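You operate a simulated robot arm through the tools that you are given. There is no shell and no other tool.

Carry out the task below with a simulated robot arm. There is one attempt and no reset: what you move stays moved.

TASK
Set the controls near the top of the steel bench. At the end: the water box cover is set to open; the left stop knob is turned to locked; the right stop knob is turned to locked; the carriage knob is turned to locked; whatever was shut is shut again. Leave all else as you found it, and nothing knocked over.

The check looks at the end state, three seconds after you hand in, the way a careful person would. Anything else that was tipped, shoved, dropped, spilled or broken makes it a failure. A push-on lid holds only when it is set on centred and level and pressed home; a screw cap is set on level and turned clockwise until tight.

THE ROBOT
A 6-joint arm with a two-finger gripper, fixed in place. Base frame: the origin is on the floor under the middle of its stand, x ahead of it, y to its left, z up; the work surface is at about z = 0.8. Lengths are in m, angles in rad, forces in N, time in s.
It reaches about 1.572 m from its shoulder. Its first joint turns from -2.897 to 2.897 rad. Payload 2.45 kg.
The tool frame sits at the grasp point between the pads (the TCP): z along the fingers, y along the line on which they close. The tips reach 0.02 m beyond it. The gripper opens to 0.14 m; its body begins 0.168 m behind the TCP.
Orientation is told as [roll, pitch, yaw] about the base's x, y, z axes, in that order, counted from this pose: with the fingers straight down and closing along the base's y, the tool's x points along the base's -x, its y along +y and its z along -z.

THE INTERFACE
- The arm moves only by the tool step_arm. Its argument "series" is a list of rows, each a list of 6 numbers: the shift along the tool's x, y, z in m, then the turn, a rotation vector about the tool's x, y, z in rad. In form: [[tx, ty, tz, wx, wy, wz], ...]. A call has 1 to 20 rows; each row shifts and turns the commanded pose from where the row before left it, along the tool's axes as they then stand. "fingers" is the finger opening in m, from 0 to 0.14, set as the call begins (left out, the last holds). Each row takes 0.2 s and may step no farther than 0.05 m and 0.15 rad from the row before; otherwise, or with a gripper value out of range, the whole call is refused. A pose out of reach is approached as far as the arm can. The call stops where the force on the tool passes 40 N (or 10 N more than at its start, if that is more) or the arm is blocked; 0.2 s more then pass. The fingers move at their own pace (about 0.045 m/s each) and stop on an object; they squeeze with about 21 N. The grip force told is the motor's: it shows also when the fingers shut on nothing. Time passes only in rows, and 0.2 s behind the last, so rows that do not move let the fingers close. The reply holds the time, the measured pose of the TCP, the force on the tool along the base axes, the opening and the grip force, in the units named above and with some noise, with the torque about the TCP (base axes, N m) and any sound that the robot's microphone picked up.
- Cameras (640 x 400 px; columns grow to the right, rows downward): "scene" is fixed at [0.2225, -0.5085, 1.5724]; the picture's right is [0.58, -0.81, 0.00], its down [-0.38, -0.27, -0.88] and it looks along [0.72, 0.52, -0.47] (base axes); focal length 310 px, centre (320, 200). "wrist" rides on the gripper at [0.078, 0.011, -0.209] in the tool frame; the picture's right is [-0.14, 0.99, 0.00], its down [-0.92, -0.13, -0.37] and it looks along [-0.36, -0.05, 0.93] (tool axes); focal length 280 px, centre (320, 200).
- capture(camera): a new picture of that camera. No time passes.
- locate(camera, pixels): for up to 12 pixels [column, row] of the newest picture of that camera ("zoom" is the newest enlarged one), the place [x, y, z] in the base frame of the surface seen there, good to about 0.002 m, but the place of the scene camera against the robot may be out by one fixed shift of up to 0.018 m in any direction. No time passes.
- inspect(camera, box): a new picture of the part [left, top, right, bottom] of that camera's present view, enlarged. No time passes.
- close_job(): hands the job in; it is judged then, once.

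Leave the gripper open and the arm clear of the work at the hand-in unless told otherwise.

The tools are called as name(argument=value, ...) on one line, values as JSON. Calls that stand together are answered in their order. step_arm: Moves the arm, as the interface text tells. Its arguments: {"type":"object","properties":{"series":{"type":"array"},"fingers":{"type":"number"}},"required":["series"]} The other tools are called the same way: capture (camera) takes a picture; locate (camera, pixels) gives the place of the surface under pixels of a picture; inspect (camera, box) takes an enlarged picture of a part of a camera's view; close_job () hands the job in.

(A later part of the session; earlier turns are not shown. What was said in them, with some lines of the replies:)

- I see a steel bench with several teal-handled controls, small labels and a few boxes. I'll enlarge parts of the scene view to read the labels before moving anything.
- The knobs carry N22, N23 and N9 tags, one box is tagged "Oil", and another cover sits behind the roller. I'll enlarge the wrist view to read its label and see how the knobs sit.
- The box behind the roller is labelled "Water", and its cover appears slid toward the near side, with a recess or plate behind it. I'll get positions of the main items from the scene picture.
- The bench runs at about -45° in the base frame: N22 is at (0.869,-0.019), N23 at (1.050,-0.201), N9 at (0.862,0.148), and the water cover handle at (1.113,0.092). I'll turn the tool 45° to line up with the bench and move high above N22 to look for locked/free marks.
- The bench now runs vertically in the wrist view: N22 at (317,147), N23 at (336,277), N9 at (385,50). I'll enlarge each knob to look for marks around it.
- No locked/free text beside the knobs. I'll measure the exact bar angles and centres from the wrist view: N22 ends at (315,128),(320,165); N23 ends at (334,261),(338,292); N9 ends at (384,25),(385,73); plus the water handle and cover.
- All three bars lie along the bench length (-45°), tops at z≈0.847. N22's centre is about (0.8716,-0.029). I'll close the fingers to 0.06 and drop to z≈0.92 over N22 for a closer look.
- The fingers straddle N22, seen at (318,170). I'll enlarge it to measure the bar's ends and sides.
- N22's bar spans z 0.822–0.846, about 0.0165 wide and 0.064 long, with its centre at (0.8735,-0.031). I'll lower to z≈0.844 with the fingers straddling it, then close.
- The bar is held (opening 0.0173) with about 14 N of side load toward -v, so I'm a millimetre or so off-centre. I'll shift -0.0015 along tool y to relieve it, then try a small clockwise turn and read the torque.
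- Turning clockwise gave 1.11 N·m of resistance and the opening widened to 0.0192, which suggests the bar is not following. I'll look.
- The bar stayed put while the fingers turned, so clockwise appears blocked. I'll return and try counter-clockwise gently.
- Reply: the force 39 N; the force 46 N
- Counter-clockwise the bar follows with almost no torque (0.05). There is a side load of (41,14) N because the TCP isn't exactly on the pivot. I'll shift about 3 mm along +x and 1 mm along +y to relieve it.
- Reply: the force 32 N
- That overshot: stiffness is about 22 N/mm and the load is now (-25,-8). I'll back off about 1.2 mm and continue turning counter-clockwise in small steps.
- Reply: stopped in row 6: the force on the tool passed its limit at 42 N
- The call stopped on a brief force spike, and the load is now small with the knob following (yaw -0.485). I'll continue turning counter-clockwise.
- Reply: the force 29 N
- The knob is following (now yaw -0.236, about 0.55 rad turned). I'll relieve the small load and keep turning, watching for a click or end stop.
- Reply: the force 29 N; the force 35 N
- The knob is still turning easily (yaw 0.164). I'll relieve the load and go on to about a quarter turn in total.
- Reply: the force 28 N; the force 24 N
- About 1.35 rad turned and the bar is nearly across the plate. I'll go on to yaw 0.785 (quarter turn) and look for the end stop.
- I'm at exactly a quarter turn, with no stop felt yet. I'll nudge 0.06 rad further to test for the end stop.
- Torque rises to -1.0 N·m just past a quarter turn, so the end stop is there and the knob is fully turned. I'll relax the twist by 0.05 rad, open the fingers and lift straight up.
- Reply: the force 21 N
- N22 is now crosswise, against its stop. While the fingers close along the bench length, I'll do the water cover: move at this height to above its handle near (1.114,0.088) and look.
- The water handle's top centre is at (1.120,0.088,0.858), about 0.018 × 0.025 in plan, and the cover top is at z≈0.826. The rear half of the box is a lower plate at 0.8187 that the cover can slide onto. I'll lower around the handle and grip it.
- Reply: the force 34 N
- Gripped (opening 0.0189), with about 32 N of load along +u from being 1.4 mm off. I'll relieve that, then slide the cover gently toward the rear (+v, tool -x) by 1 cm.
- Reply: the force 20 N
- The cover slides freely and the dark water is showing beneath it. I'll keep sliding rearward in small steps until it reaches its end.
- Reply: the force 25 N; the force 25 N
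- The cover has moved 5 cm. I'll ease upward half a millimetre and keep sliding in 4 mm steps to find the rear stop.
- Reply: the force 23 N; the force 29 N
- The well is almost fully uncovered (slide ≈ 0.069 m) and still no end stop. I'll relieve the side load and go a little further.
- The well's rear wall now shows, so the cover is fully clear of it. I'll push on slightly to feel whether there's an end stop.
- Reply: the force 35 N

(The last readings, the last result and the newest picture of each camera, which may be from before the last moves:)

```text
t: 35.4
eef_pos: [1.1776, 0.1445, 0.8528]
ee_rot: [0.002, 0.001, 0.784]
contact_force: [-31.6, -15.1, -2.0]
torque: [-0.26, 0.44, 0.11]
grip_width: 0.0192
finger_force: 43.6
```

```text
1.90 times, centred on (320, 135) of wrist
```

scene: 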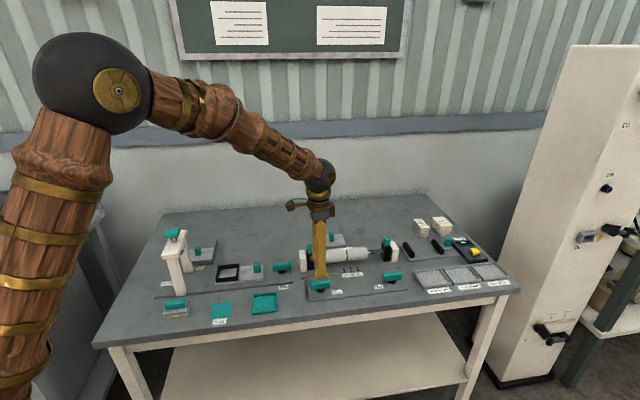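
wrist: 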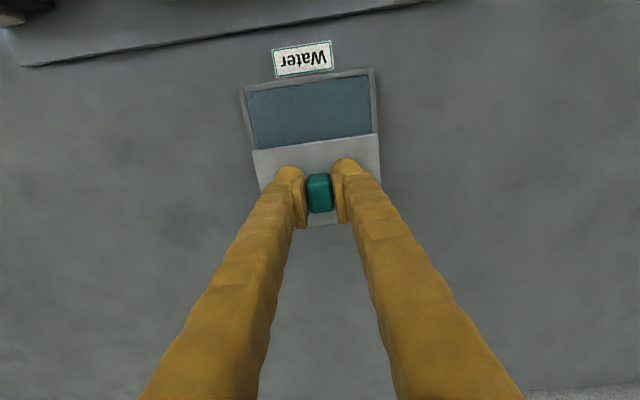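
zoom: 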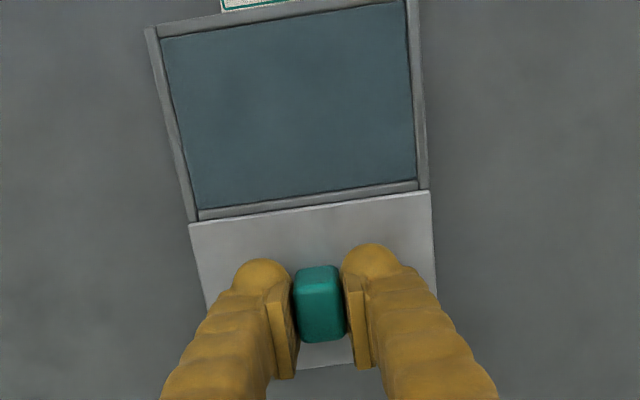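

Resistance of about 33 N against the slide: the cover has reached its rear stop and is fully open. I'll relax the push slightly, open the fingers and lift.

step_arm(series=[[0.001, 0, 0, 0, 0, 0], [0, 0, 0, 0, 0, 0]])

step_arm(series=[[0, 0, 0, 0, 0, 0], [0, 0, 0, 0, 0, 0], [0, 0, 0, 0, 0, 0], [0, 0, -0.03, 0, 0, 0], [0, 0, -0.04, 0, 0, 0], [0, 0, -0.04, 0, 0, 0], [0, 0, -0.04, 0, 0, 0], [0, 0, 0, 0, 0, 0]], fingers=0.06)

capture(camera="wrist")

inspect(camera="scene", box=[280, 190, 440, 310])

```text
t: 36.0
eef_pos: [1.1772, 0.1449, 0.8516]
ee_rot: [0.0, 0.001, 0.784]
contact_force: [-9.2, -9.7, -9.7]
torque: [0.07, -0.09, 0.05]
grip_width: 0.019
finger_force: 44.5
```

```text
t: 37.8
eef_pos: [1.1765, 0.1443, 1.002]
ee_rot: [0.0, 0.0, 0.783]
contact_force: [-0.5, 0.3, -0.1]
torque: [-0.02, 0.03, -0.01]
grip_width: 0.06
finger_force: 0.1
```

```text
taken
```

wrist: 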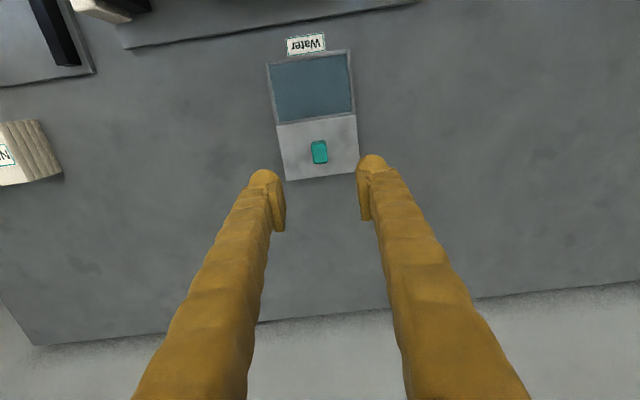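

```text
3.33 times, centred on (360, 250) of scene
```

zoom: 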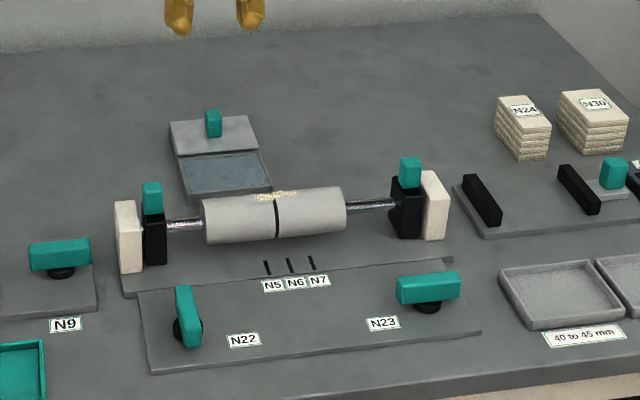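

The water cover is open and nothing else has moved. Next is N23: I'll swing the tool back to yaw -0.785 and travel at this height to above (1.055,-0.212).

step_arm(series=[[0, 0, 0, 0, 0, 0.1309], [0, 0, 0, 0, 0, 0.1309], [0, 0, 0, 0, 0, 0.1309], [0, 0, 0, 0, 0, 0.1309], [0, 0, 0, 0, 0, 0.1309], [0, 0, 0, 0, 0, 0.1309], [0, 0, 0, 0, 0, 0.1309], [0, 0, 0, 0, 0, 0.1309], [0, 0, 0, 0, 0, 0.1309], [0, 0, 0, 0, 0, 0.1309], [0, 0, 0, 0, 0, 0.1309], [0, 0, 0, 0, 0, 0.1309]])

step_arm(series=[[-0.0207, -0.0423, 0, 0, 0, 0], [-0.0207, -0.0423, 0, 0, 0, 0], [-0.0207, -0.0423, 0, 0, 0, 0], [-0.0207, -0.0423, 0, 0, 0, 0], [-0.0207, -0.0423, 0, 0, 0, 0], [-0.0207, -0.0423, 0, 0, 0, 0], [-0.0207, -0.0423, 0, 0, 0, 0], [-0.0207, -0.0423, 0, 0, 0, 0], [0, 0, 0, 0, 0, 0]])

capture(camera="wrist")

inspect(camera="wrist", box=[270, 100, 390, 220])

```text
t: 40.4
eef_pos: [1.1772, 0.1448, 1.0023]
ee_rot: [-0.001, 0.0, -0.791]
contact_force: [1.1, -0.1, 0.2]
torque: [0.02, -0.03, -0.02]
grip_width: 0.06
finger_force: 0.0
```

```text
t: 42.4
eef_pos: [1.0532, -0.2124, 1.0076]
ee_rot: [0.0, -0.001, -0.785]
contact_force: [0.3, 0.0, -0.1]
torque: [-0.02, 0.0, 0.0]
grip_width: 0.0598
finger_force: 0.0
```

```text
taken
```

wrist: 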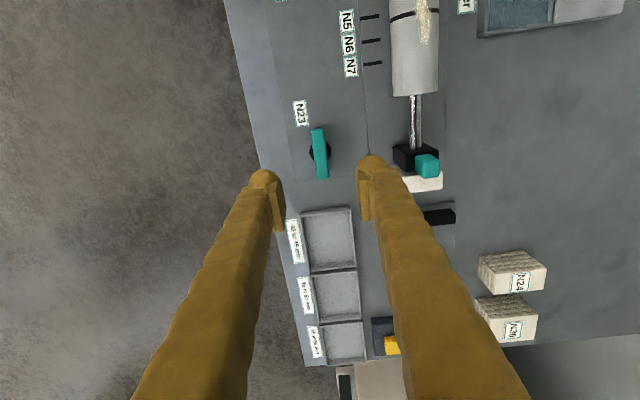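

```text
3.33 times, centred on (330, 160) of wrist
```

zoom: 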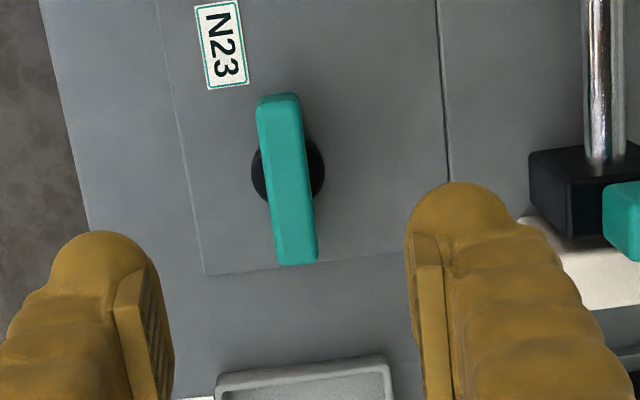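

locate(camera="zoom", pixels=[[278, 108], [297, 255], [268, 180], [306, 180], [288, 180], [258, 175], [320, 170], [300, 375], [300, 362], [300, 390], [560, 180], [420, 140]])

```text
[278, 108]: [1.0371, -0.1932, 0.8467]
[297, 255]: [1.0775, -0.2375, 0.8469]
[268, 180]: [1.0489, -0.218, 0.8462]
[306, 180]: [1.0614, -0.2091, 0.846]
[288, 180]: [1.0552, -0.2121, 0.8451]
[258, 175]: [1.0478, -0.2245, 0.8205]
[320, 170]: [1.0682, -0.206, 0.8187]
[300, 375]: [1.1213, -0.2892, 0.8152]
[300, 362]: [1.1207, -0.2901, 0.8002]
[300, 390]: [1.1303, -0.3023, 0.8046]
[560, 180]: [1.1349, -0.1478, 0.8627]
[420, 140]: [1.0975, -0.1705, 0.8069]
```

N23's centre is (1.0575,-0.2153), same height as N22, and the tray rim is about 0.1 m away. I'll lower over it and grip.

step_arm(series=[[-0.0051, 0.001, 0.034, 0, 0, 0], [0, 0, 0.04, 0, 0, 0], [0, 0, 0.045, 0, 0, 0], [0, 0, 0.045, 0, 0, 0], [0, 0, 0, 0, 0, 0]])

step_arm(series=[[0, 0, 0, 0, 0, 0], [0, 0, 0, 0, 0, 0], [0, 0, 0, 0, 0, 0], [0, 0, 0, 0, 0, 0]], fingers=0.005)

```text
t: 43.6
eef_pos: [1.0571, -0.2149, 0.8397]
ee_rot: [0.0, 0.0, -0.786]
contact_force: [0.0, -0.2, 0.2]
torque: [-0.01, 0.02, -0.04]
grip_width: 0.0599
finger_force: 0.0
```

```text
t: 44.6
eef_pos: [1.0565, -0.2147, 0.8395]
ee_rot: [0.0, -0.001, -0.786]
contact_force: [-0.5, -0.6, 0.4]
torque: [-0.02, -0.03, 0.01]
grip_width: 0.0172
finger_force: 35.0
```

N23 is gripped and well centred (almost no load). I'll test a small counter-clockwise turn first.

step_arm(series=[[0, 0, 0, 0, 0, -0.04], [0, 0, 0, 0, 0, -0.04], [0, 0, 0, 0, 0, 0]])

inspect(camera="wrist", box=[260, 120, 380, 240])

```text
t: 45.4
eef_pos: [1.056, -0.2131, 0.839]
ee_rot: [-0.002, 0.002, -0.708]
contact_force: [-18.4, -11.4, -1.0]
torque: [-0.07, 0.19, -0.01]
grip_width: 0.017
finger_force: 42.7
```

```text
3.33 times, centred on (320, 180) of wrist
```

zoom: 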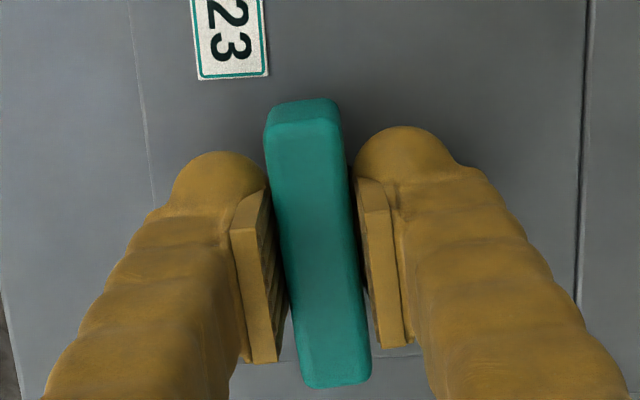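

It follows counter-clockwise with no torque. I'll relieve the small side load and continue in short runs.

step_arm(series=[[0.0003, -0.0009, 0, 0, 0, 0], [0, 0, 0, 0, 0, -0.05], [0, 0, 0, 0, 0, -0.05], [0, 0, 0, 0, 0, -0.05], [0, 0, 0, 0, 0, -0.05], [0, 0, 0, 0, 0, 0]])

step_arm(series=[[0, 0, 0, 0, 0, -0.05], [0, 0, 0, 0, 0, -0.05], [0, 0, 0, 0, 0, -0.05], [0, 0, 0, 0, 0, 0]])

```text
t: 46.8
eef_pos: [1.0578, -0.2154, 0.8396]
ee_rot: [-0.002, 0.002, -0.505]
contact_force: [-37.0, -13.6, -1.4]
torque: [-0.08, 0.47, -0.01]
grip_width: 0.0169
finger_force: 42.2
```

```text
t: 47.8
eef_pos: [1.0574, -0.2154, 0.8402]
ee_rot: [-0.001, 0.001, -0.357]
contact_force: [-37.0, -19.7, -8.4]
torque: [-0.12, 0.46, -0.04]
grip_width: 0.0172
finger_force: 42.7
```

The knob is at yaw -0.357 and following. A side load of (-37,-20) N has built up, so I'll shift about 1.8 mm to relieve it and read again.

step_arm(series=[[0.0012, -0.0014, 0, 0, 0, 0], [0, 0, 0, 0, 0, 0]])

step_arm(series=[[0, 0, 0, 0, 0, -0.05], [0, 0, 0, 0, 0, -0.05], [0, 0, 0, 0, 0, -0.05], [0, 0, 0, 0, 0, -0.05], [0, 0, 0, 0, 0, 0]])

```text
t: 48.4
eef_pos: [1.0574, -0.216, 0.8398]
ee_rot: [0.0, -0.002, -0.359]
contact_force: [-14.2, -15.6, -10.1]
torque: [-0.14, 0.1, 0.03]
grip_width: 0.0171
finger_force: 42.4
```

```text
t: 49.6
eef_pos: [1.0558, -0.2162, 0.8395]
ee_rot: [0.0, -0.001, -0.158]
contact_force: [9.7, -6.8, -7.9]
torque: [-0.06, -0.15, -0.01]
grip_width: 0.017
finger_force: 42.7
```

The load is small now (yaw -0.158). I'll continue turning counter-clockwise.

step_arm(series=[[0, 0, 0, 0, 0, -0.05], [0, 0, 0, 0, 0, -0.05], [0, 0, 0, 0, 0, -0.05], [0, 0, 0, 0, 0, -0.05], [0, 0, 0, 0, 0, -0.05], [0, 0, 0, 0, 0, 0]])

step_arm(series=[[0, 0, 0, 0, 0, -0.05], [0, 0, 0, 0, 0, -0.05], [0, 0, 0, 0, 0, -0.05], [0, 0, 0, 0, 0, -0.05], [0, 0, 0, 0, 0, 0]])

```text
t: 51.0
eef_pos: [1.0566, -0.2155, 0.8398]
ee_rot: [-0.001, 0.0, 0.092]
contact_force: [9.1, 1.0, 11.5]
torque: [0.02, -0.03, 0.0]
grip_width: 0.017
finger_force: 42.7
```

```text
t: 52.2
eef_pos: [1.0564, -0.2156, 0.8398]
ee_rot: [0.001, -0.001, 0.292]
contact_force: [27.4, 4.6, 10.1]
torque: [0.08, -0.38, 0.03]
grip_width: 0.017
finger_force: 42.4
```

At yaw 0.292 and still turning easily. I'll relieve about 1.2 mm in +x and go on.

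step_arm(series=[[-0.0012, -0.0002, 0, 0, 0, 0], [0, 0, 0, 0, 0, -0.05], [0, 0, 0, 0, 0, -0.05], [0, 0, 0, 0, 0, -0.05], [0, 0, 0, 0, 0, -0.05], [0, 0, 0, 0, 0, 0]])

step_arm(series=[[0, 0, 0, 0, 0, -0.05], [0, 0, 0, 0, 0, -0.05], [0, 0, 0, 0, 0, -0.05], [0, 0, 0, 0, 0, -0.05], [0, 0, 0, 0, 0, 0]])

```text
t: 53.6
eef_pos: [1.0553, -0.2164, 0.8401]
ee_rot: [0.0, 0.004, 0.491]
contact_force: [-1.3, -6.9, 9.4]
torque: [-0.08, 0.06, 0.02]
grip_width: 0.0168
finger_force: 42.5
```

```text
t: 54.8
eef_pos: [1.0564, -0.2158, 0.8397]
ee_rot: [-0.002, 0.002, 0.689]
contact_force: [-19.6, -13.4, 12.9]
torque: [-0.21, 0.25, 0.04]
grip_width: 0.0171
finger_force: 42.9
```

At yaw 0.689. I'll relieve, finish the quarter turn and feel for the stop.

step_arm(series=[[0.0011, 0.0001, 0, 0, 0, 0], [0, 0, 0, 0, 0, -0.05], [0, 0, 0, 0, 0, -0.05], [0, 0, 0, 0, 0, 0]])

step_arm(series=[[0, 0, 0, 0, 0, -0.03], [0, 0, 0, 0, 0, -0.03], [0, 0, 0, 0, 0, 0]])

inspect(camera="wrist", box=[260, 110, 380, 240])

```text
t: 55.8
eef_pos: [1.0567, -0.2166, 0.84]
ee_rot: [0.001, 0.0, 0.791]
contact_force: [3.1, -11.6, 5.9]
torque: [-0.05, -0.1, -0.22]
grip_width: 0.0171
finger_force: 42.2
```

```text
t: 56.6
eef_pos: [1.0565, -0.2166, 0.8384]
ee_rot: [0.0, 0.0, 0.852]
contact_force: [7.5, -4.9, 5.6]
torque: [-0.02, -0.16, -1.07]
grip_width: 0.0181
finger_force: 42.7
```

```text
3.08 times, centred on (320, 175) of wrist
```

zoom: 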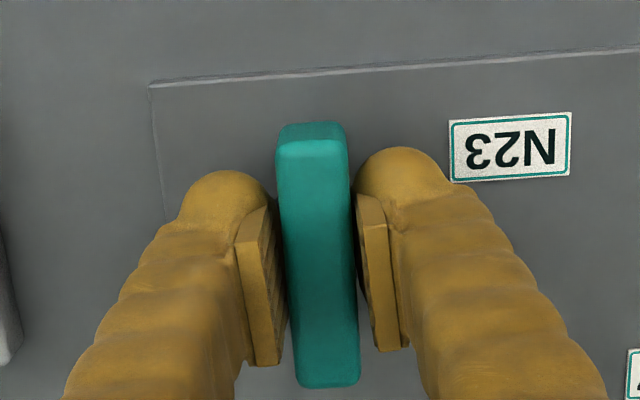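

N23 has hit its stop as well (torque -1.07 N·m just past a quarter turn). I'll relax the twist, open and lift.

step_arm(series=[[0, 0, 0, 0, 0, 0.055], [0, 0, 0, 0, 0, 0]])

step_arm(series=[[0, 0, 0, 0, 0, 0], [0, 0, 0, 0, 0, 0], [0, 0, 0, 0, 0, 0], [0, 0, -0.03, 0, 0, 0], [0, 0, -0.04, 0, 0, 0], [0, 0, -0.045, 0, 0, 0], [0, 0, -0.045, 0, 0, 0], [0, 0, 0, 0, 0, 0]], fingers=0.05)

capture(camera="wrist")

```text
t: 57.2
eef_pos: [1.0567, -0.2161, 0.8389]
ee_rot: [-0.001, -0.001, 0.797]
contact_force: [7.8, 2.8, 2.9]
torque: [-0.02, -0.09, -0.41]
grip_width: 0.0172
finger_force: 42.1
```

```text
t: 59.0
eef_pos: [1.0578, -0.2166, 1.0009]
ee_rot: [0.001, 0.0, 0.796]
contact_force: [-0.4, -0.4, 0.3]
torque: [-0.01, -0.01, 0.0]
grip_width: 0.05
finger_force: 0.1
```

```text
taken
```

wrist: 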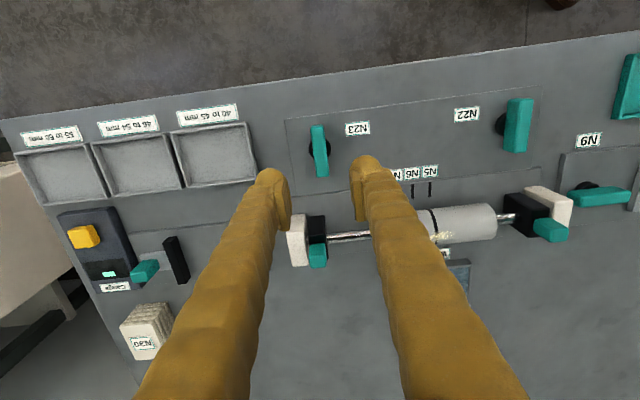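

N23 is now crosswise too. I'll rotate back to yaw -0.785 and travel to above N9 near (0.866,0.135).

step_arm(series=[[0, 0, 0, 0, 0, 0.1318], [0, 0, 0, 0, 0, 0.1318], [0, 0, 0, 0, 0, 0.1318], [0, 0, 0, 0, 0, 0.1318], [0, 0, 0, 0, 0, 0.1318], [0, 0, 0, 0, 0, 0.1318], [0, 0, 0, 0, 0, 0.1318], [0, 0, 0, 0, 0, 0.1318], [0, 0, 0, 0, 0, 0.1318], [0, 0, 0, 0, 0, 0.1318], [0, 0, 0, 0, 0, 0.1318], [0, 0, 0, 0, 0, 0.1318]])

step_arm(series=[[0.0427, 0.01256, 0, 0, 0, 0], [0.0427, 0.01256, 0, 0, 0, 0], [0.0427, 0.01256, 0, 0, 0, 0], [0.0427, 0.01256, 0, 0, 0, 0], [0.0427, 0.01256, 0, 0, 0, 0], [0.0427, 0.01256, 0, 0, 0, 0], [0.0427, 0.01256, 0, 0, 0, 0], [0.0427, 0.01256, 0, 0, 0, 0], [0.0427, 0.01256, 0, 0, 0, 0], [0, 0, 0, 0, 0, 0]])

capture(camera="wrist")

inspect(camera="wrist", box=[270, 100, 390, 220])

```text
t: 61.6
eef_pos: [1.0561, -0.2165, 0.9993]
ee_rot: [-0.001, -0.001, -0.786]
contact_force: [-1.1, 0.0, -1.1]
torque: [-0.01, 0.01, 0.02]
grip_width: 0.0503
finger_force: 0.1
```

```text
t: 63.8
eef_pos: [0.8643, 0.1398, 0.9999]
ee_rot: [0.001, 0.001, -0.786]
contact_force: [0.3, -0.2, 0.7]
torque: [0.0, -0.01, 0.02]
grip_width: 0.0501
finger_force: 0.1
```

```text
taken
```

wrist: 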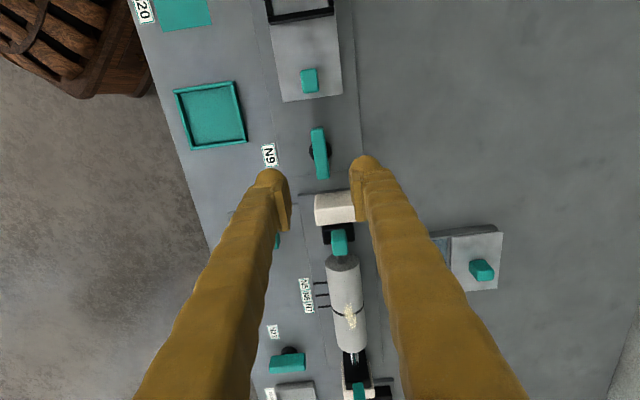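

```text
3.33 times, centred on (330, 160) of wrist
```

zoom: 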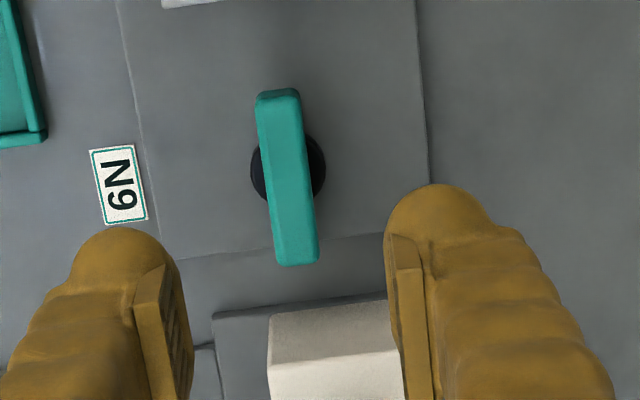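

N9 is at (319,155) and the white block of the roller frame stands just beyond its far end. I'll measure both for clearance.

locate(camera="zoom", pixels=[[278, 103], [298, 255], [268, 180], [308, 180], [288, 180], [258, 175], [320, 170], [330, 320], [330, 350], [275, 330], [375, 305], [240, 330]])

locate(camera="wrist", pixels=[[309, 82], [290, 95], [337, 92], [300, 40], [335, 195], [335, 210], [328, 233], [340, 245]])

```text
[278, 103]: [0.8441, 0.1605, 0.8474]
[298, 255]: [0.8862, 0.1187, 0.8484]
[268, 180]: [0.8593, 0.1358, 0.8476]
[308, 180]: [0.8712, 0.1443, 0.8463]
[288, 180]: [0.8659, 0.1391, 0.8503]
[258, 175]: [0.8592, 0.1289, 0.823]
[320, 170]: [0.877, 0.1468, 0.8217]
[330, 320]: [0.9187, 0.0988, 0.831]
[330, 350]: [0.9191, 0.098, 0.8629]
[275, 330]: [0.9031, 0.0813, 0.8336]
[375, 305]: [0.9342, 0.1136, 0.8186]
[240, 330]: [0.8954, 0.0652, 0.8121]
```

```text
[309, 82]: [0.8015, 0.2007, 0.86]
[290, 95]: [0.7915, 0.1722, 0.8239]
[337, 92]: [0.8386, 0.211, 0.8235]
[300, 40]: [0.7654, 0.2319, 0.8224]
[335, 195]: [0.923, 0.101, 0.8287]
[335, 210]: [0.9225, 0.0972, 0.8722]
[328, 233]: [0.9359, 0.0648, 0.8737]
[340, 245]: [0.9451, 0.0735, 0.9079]
```

N9's centre is (0.866,0.139), top z 0.848. The white block face is about 0.066 away along +u, which leaves room for the finger after a quarter turn if I keep the opening small. I'll lower and grip.

step_arm(series=[[-0.0018, 0.0006, 0.036, 0, 0, 0], [0, 0, 0.04, 0, 0, 0], [0, 0, 0.04, 0, 0, 0], [0, 0, 0.04, 0, 0, 0], [0, 0, 0, 0, 0, 0]])

step_arm(series=[[0, 0, 0, 0, 0, 0], [0, 0, 0, 0, 0, 0], [0, 0, 0, 0, 0, 0], [0, 0, 0, 0, 0, 0]], fingers=0.005)

```text
t: 65.0
eef_pos: [0.8651, 0.135, 0.8438]
ee_rot: [0.001, 0.0, -0.785]
contact_force: [0.8, -0.2, -0.6]
torque: [0.02, 0.02, -0.01]
grip_width: 0.0499
finger_force: 0.1
```

```text
t: 66.0
eef_pos: [0.8648, 0.1357, 0.8436]
ee_rot: [0.001, 0.0, -0.786]
contact_force: [17.7, 17.6, -6.4]
torque: [0.05, -0.19, 0.01]
grip_width: 0.0219
finger_force: 12.6
```

The fingers meet the bar off-centre (25 N toward +v, opening 0.0219). I'll shift 2 mm along +v and let the fingers finish closing.

step_arm(series=[[0, 0.001, 0, 0, 0, 0], [0, 0.001, 0, 0, 0, 0], [0, 0, 0, 0, 0, 0], [0, 0, 0, 0, 0, 0]])

inspect(camera="wrist", box=[260, 120, 380, 240])

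```text
t: 67.0
eef_pos: [0.8682, 0.1365, 0.8439]
ee_rot: [0.0, 0.001, -0.786]
contact_force: [9.1, 19.9, 10.8]
torque: [0.24, -0.05, 0.06]
grip_width: 0.0171
finger_force: 39.0
```

```text
3.33 times, centred on (320, 180) of wrist
```

zoom: 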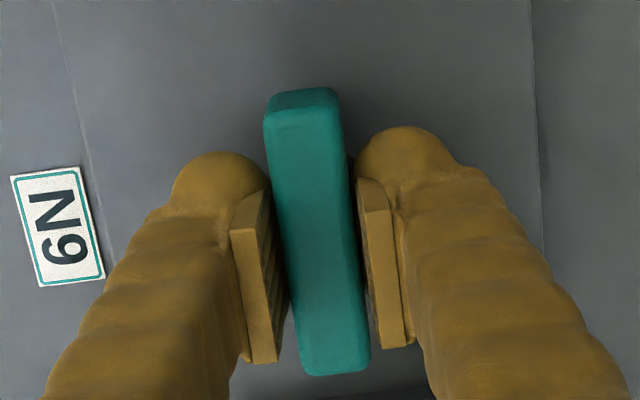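

Held now (opening 0.0171). I'll relieve the residual load slightly, shifting a little toward -u to centre on the pivot, then test a small counter-clockwise turn.

step_arm(series=[[0.001, 0.0008, 0.0, 0, 0, 0], [0, 0, 0, 0, 0, -0.04], [0, 0, 0, 0, 0, -0.04], [0, 0, 0, 0, 0, 0]])

inspect(camera="wrist", box=[260, 120, 380, 240])

```text
t: 68.0
eef_pos: [0.8665, 0.1375, 0.844]
ee_rot: [-0.002, 0.002, -0.704]
contact_force: [-14.7, 3.9, 22.7]
torque: [0.09, 0.21, 0.02]
grip_width: 0.0171
finger_force: 42.8
```

```text
3.33 times, centred on (320, 180) of wrist
```

zoom: 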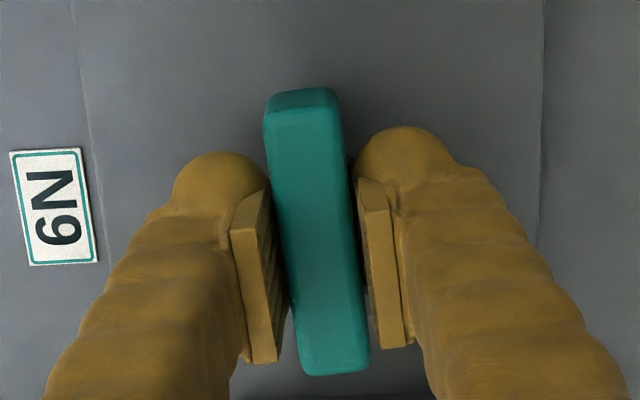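

N9 also follows counter-clockwise with no torque. I'll relieve and carry on in short runs.

step_arm(series=[[0.0007, -0.0003, -0.0005, 0, 0, 0], [0, 0, 0, 0, 0, -0.05], [0, 0, 0, 0, 0, -0.05], [0, 0, 0, 0, 0, -0.05], [0, 0, 0, 0, 0, -0.05], [0, 0, 0, 0, 0, 0]])

step_arm(series=[[0, 0, 0, 0, 0, -0.05], [0, 0, 0, 0, 0, -0.05], [0, 0, 0, 0, 0, -0.05], [0, 0, 0, 0, 0, 0]])

```text
t: 69.4
eef_pos: [0.8668, 0.1363, 0.8442]
ee_rot: [0.001, 0.001, -0.507]
contact_force: [5.9, -9.6, -0.9]
torque: [-0.13, -0.15, -0.01]
grip_width: 0.0171
finger_force: 42.8
```

```text
t: 70.4
eef_pos: [0.8675, 0.1374, 0.8436]
ee_rot: [-0.001, 0.001, -0.357]
contact_force: [22.0, -6.9, -2.0]
torque: [-0.09, -0.31, 0.01]
grip_width: 0.0171
finger_force: 42.9
```

At yaw -0.357, following well. I'll relieve 1 mm in +x and continue.

step_arm(series=[[-0.001, 0.0001, 0, 0, 0, 0], [0, 0, 0, 0, 0, -0.05], [0, 0, 0, 0, 0, -0.05], [0, 0, 0, 0, 0, -0.05], [0, 0, 0, 0, 0, -0.05], [0, 0, 0, 0, 0, 0]])

step_arm(series=[[0, 0, 0, 0, 0, -0.05], [0, 0, 0, 0, 0, -0.05], [0, 0, 0, 0, 0, -0.05], [0, 0, 0, 0, 0, -0.05], [0, 0, 0, 0, 0, 0]])

```text
t: 71.8
eef_pos: [0.8667, 0.138, 0.8434]
ee_rot: [0.001, 0.002, -0.155]
contact_force: [-29.4, 8.0, 13.6]
torque: [0.08, 0.46, 0.02]
grip_width: 0.017
finger_force: 42.6
```

```text
t: 73.0
eef_pos: [0.868, 0.1382, 0.8439]
ee_rot: [-0.001, 0.003, 0.043]
contact_force: [-29.6, 1.5, 0.0]
torque: [-0.01, 0.36, 0.03]
grip_width: 0.017
finger_force: 42.4
```

At yaw 0.043. I'll relieve 1.3 mm in -x and continue.

step_arm(series=[[0.0013, 0, 0, 0, 0, 0], [0, 0, 0, 0, 0, -0.05], [0, 0, 0, 0, 0, -0.05], [0, 0, 0, 0, 0, -0.05], [0, 0, 0, 0, 0, -0.05], [0, 0, 0, 0, 0, 0]])

step_arm(series=[[0, 0, 0, 0, 0, -0.05], [0, 0, 0, 0, 0, -0.05], [0, 0, 0, 0, 0, -0.05], [0, 0, 0, 0, 0, -0.05], [0, 0, 0, 0, 0, 0]])

```text
t: 74.4
eef_pos: [0.8683, 0.1368, 0.8439]
ee_rot: [0.0, -0.002, 0.243]
contact_force: [4.0, 1.8, -6.2]
torque: [0.04, -0.04, 0.0]
grip_width: 0.0168
finger_force: 42.5
stopped in row 6: the force on the tool passed its limit at 41 N (the readings are from after the stop); the commanded pose is now the measured one
```

```text
t: 75.6
eef_pos: [0.8678, 0.1386, 0.8437]
ee_rot: [0.0, -0.003, 0.444]
contact_force: [6.5, 9.9, -17.3]
torque: [0.13, -0.1, 0.0]
grip_width: 0.0169
finger_force: 42.6
```

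At yaw 0.444 with a small load. I'll continue to the quarter turn.

step_arm(series=[[0, 0, 0.0004, 0, 0, -0.05], [0, 0, 0, 0, 0, -0.05], [0, 0, 0, 0, 0, -0.05], [0, 0, 0, 0, 0, -0.05], [0, 0, 0, 0, 0, 0]])

step_arm(series=[[0, 0, 0, 0, 0, -0.05], [0, 0, 0, 0, 0, -0.05], [0, 0, 0, 0, 0, -0.04], [0, 0, 0, 0, 0, 0]])

```text
t: 76.8
eef_pos: [0.8667, 0.1381, 0.843]
ee_rot: [0.0, -0.001, 0.644]
contact_force: [-2.7, 12.0, -3.9]
torque: [0.16, 0.03, 0.0]
grip_width: 0.0169
finger_force: 42.5
```

```text
t: 77.8
eef_pos: [0.8664, 0.1382, 0.8435]
ee_rot: [-0.001, -0.002, 0.787]
contact_force: [-7.9, 16.6, 14.9]
torque: [0.23, 0.09, -0.03]
grip_width: 0.0171
finger_force: 43.0
```

The quarter turn is reached. I'll nudge 0.06 rad further to confirm the stop.

step_arm(series=[[0, 0.0005, 0, 0, 0, 0], [0, 0, 0, 0, 0, -0.03], [0, 0, 0, 0, 0, -0.03], [0, 0, 0, 0, 0, 0]])

capture(camera="wrist")

```text
t: 78.8
eef_pos: [0.8665, 0.1387, 0.8441]
ee_rot: [-0.002, -0.002, 0.843]
contact_force: [-1.1, 8.5, 19.2]
torque: [0.11, -0.01, -1.05]
grip_width: 0.018
finger_force: 43.7
```

```text
taken
```

wrist: 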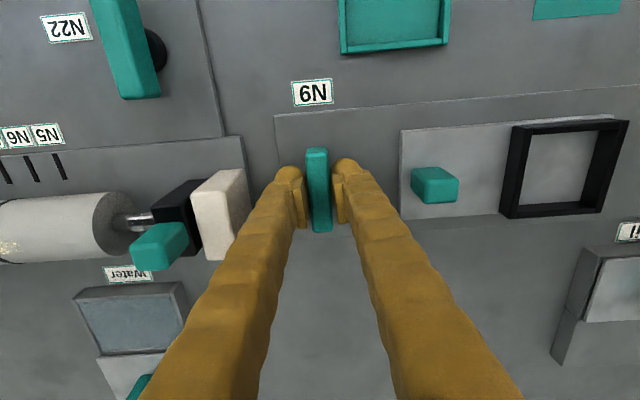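

The stop is reached (-1.05 N·m). I'll relax the twist, open only to 0.04 because the white block is nearby, and lift.

step_arm(series=[[0, 0, 0, 0, 0, 0.05], [0, 0, 0, 0, 0, 0]])

step_arm(series=[[0, 0, 0, 0, 0, 0], [0, 0, 0, 0, 0, 0], [0, 0, 0, 0, 0, 0], [0, 0, -0.03, 0, 0, 0], [0, 0, -0.04, 0, 0, 0], [0, 0, -0.045, 0, 0, 0], [0, 0, -0.045, 0, 0, 0], [0, 0, 0, 0, 0, 0]], fingers=0.04)

capture(camera="scene")

capture(camera="wrist")

```text
t: 79.4
eef_pos: [0.8681, 0.1397, 0.8433]
ee_rot: [0.001, -0.002, 0.792]
contact_force: [-3.0, 0.6, 10.9]
torque: [-0.07, 0.1, -0.31]
grip_width: 0.017
finger_force: 42.5
```

```text
t: 81.2
eef_pos: [0.8672, 0.1388, 1.005]
ee_rot: [0.001, 0.0, 0.793]
contact_force: [0.0, 0.5, 0.4]
torque: [-0.01, -0.01, -0.04]
grip_width: 0.0399
finger_force: 0.1
```

```text
taken
```

scene: 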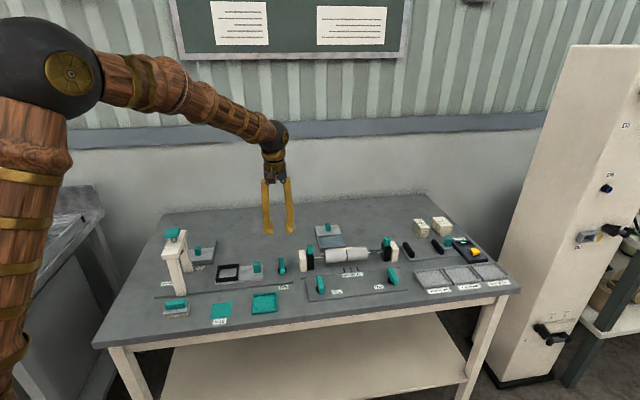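

```text
taken
```

wrist: 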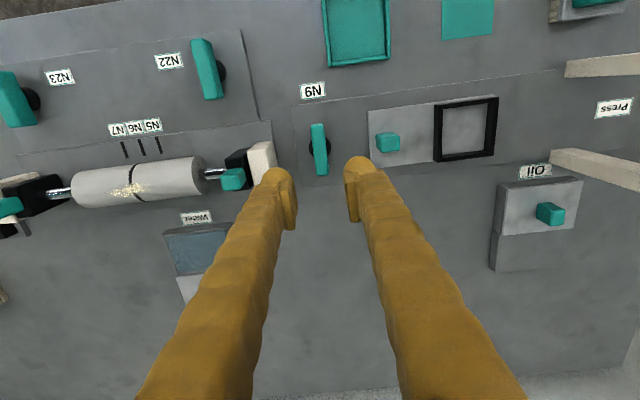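

All three knobs are crosswise and the water cover is open. I'll raise the arm well clear toward its starting place, open the gripper wide, and then check everything.

step_arm(series=[[0, 0, -0.045, 0, 0, 0], [0, 0, -0.045, 0, 0, 0], [0, 0, -0.045, 0, 0, 0], [0, 0, -0.045, 0, 0, 0], [0, 0, 0, 0, 0, 0.13], [0, 0, 0, 0, 0, 0.13], [0, 0, 0, 0, 0, 0.13], [0, 0, 0, 0, 0, 0.13], [0, 0, 0, 0, 0, 0.13], [0, 0, 0, 0, 0, 0.135], [0, 0, 0, 0, 0, 0]], fingers=0.14)

capture(camera="wrist")

capture(camera="scene")

inspect(camera="scene", box=[280, 190, 440, 310])

inspect(camera="scene", box=[140, 220, 300, 330])

inspect(camera="scene", box=[380, 200, 530, 310])

```text
t: 83.6
eef_pos: [0.8665, 0.1393, 1.1833]
ee_rot: [0.001, -0.001, 0.008]
contact_force: [0.2, 0.4, -0.7]
torque: [0.01, -0.01, -0.01]
grip_width: 0.14
finger_force: 0.1
```

```text
taken
```

wrist: 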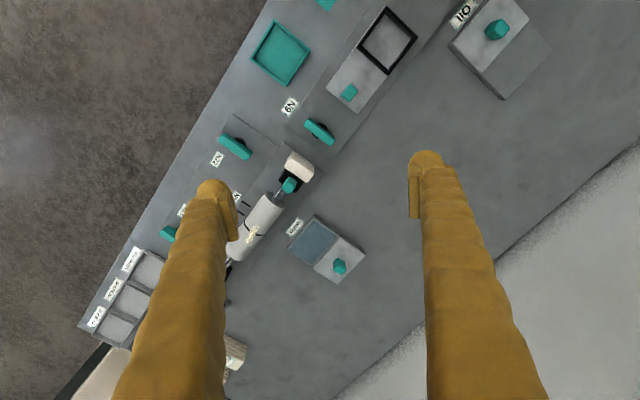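

```text
taken
```

scene: 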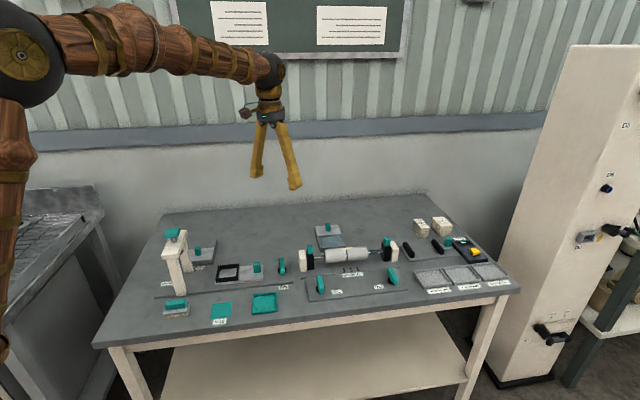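

```text
3.33 times, centred on (360, 250) of scene
```

zoom: 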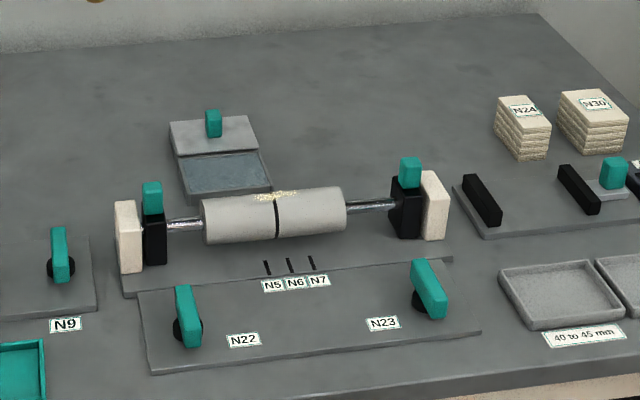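

```text
3.64 times, centred on (220, 275) of scene
```

zoom: 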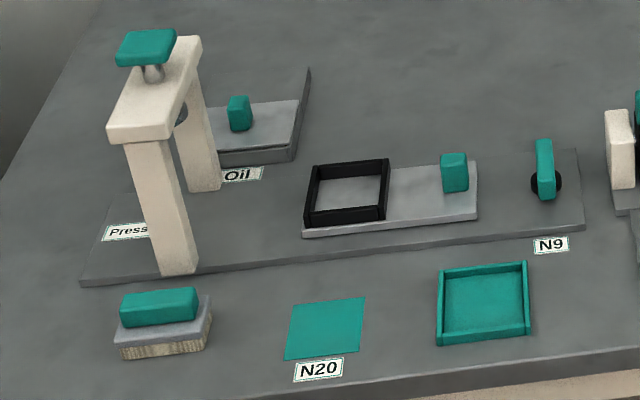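

```text
3.64 times, centred on (455, 255) of scene
```

zoom: 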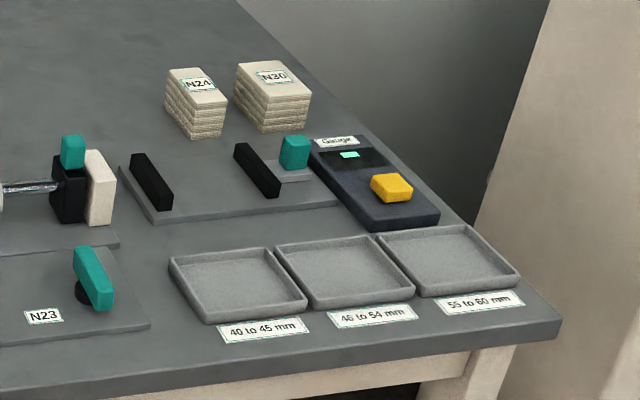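

The final pictures show:
- The water cover is slid fully back, with the well open.
- N22, N23 and N9 are each crosswise against their stops.
- The oil cover, press, carriage, roller, trays, gauge and stacks are as they were.

The knobs carry no locked/free marks. I take crosswise as locked because each knob started against one stop and has now been turned to the other. The gripper is open and clear at z≈1.18, so I'm handing in.

close_job()

```text
The job is handed in.
```

I set the four controls and handed the job in. The one thing I couldn't confirm is the "locked" position, because the knobs have no locked or free markings.

| Control | Final position |
|---|---|
| Water box cover | Slid back to its rear stop, with the water well fully open |
| Left stop knob (N22) | Turned a quarter turn counter-clockwise to its end stop |
| Right stop knob (N23) | Turned a quarter turn counter-clockwise to its end stop |
| Carriage knob (N9) | Turned a quarter turn counter-clockwise to its end stop |

- **Locked position:** all three knobs started lying along the bench, and each turned a quarter turn to a firm stop crosswise. N22 would not turn the other way. I took crosswise as locked and did not test it by pushing on the stops or the carriage.
- **Which knob is which:** the tags show only numbers, so I matched the knobs to your names by where they sit. N22 and N23 are the left and right knobs in front of the roller, and N9 is on the plate with the press carriage.

In the last pictures everything else on the bench looked as I found it. The oil box cover was never touched and stayed shut, and nothing was knocked over. The gripper is open and the arm is clear above the bench.
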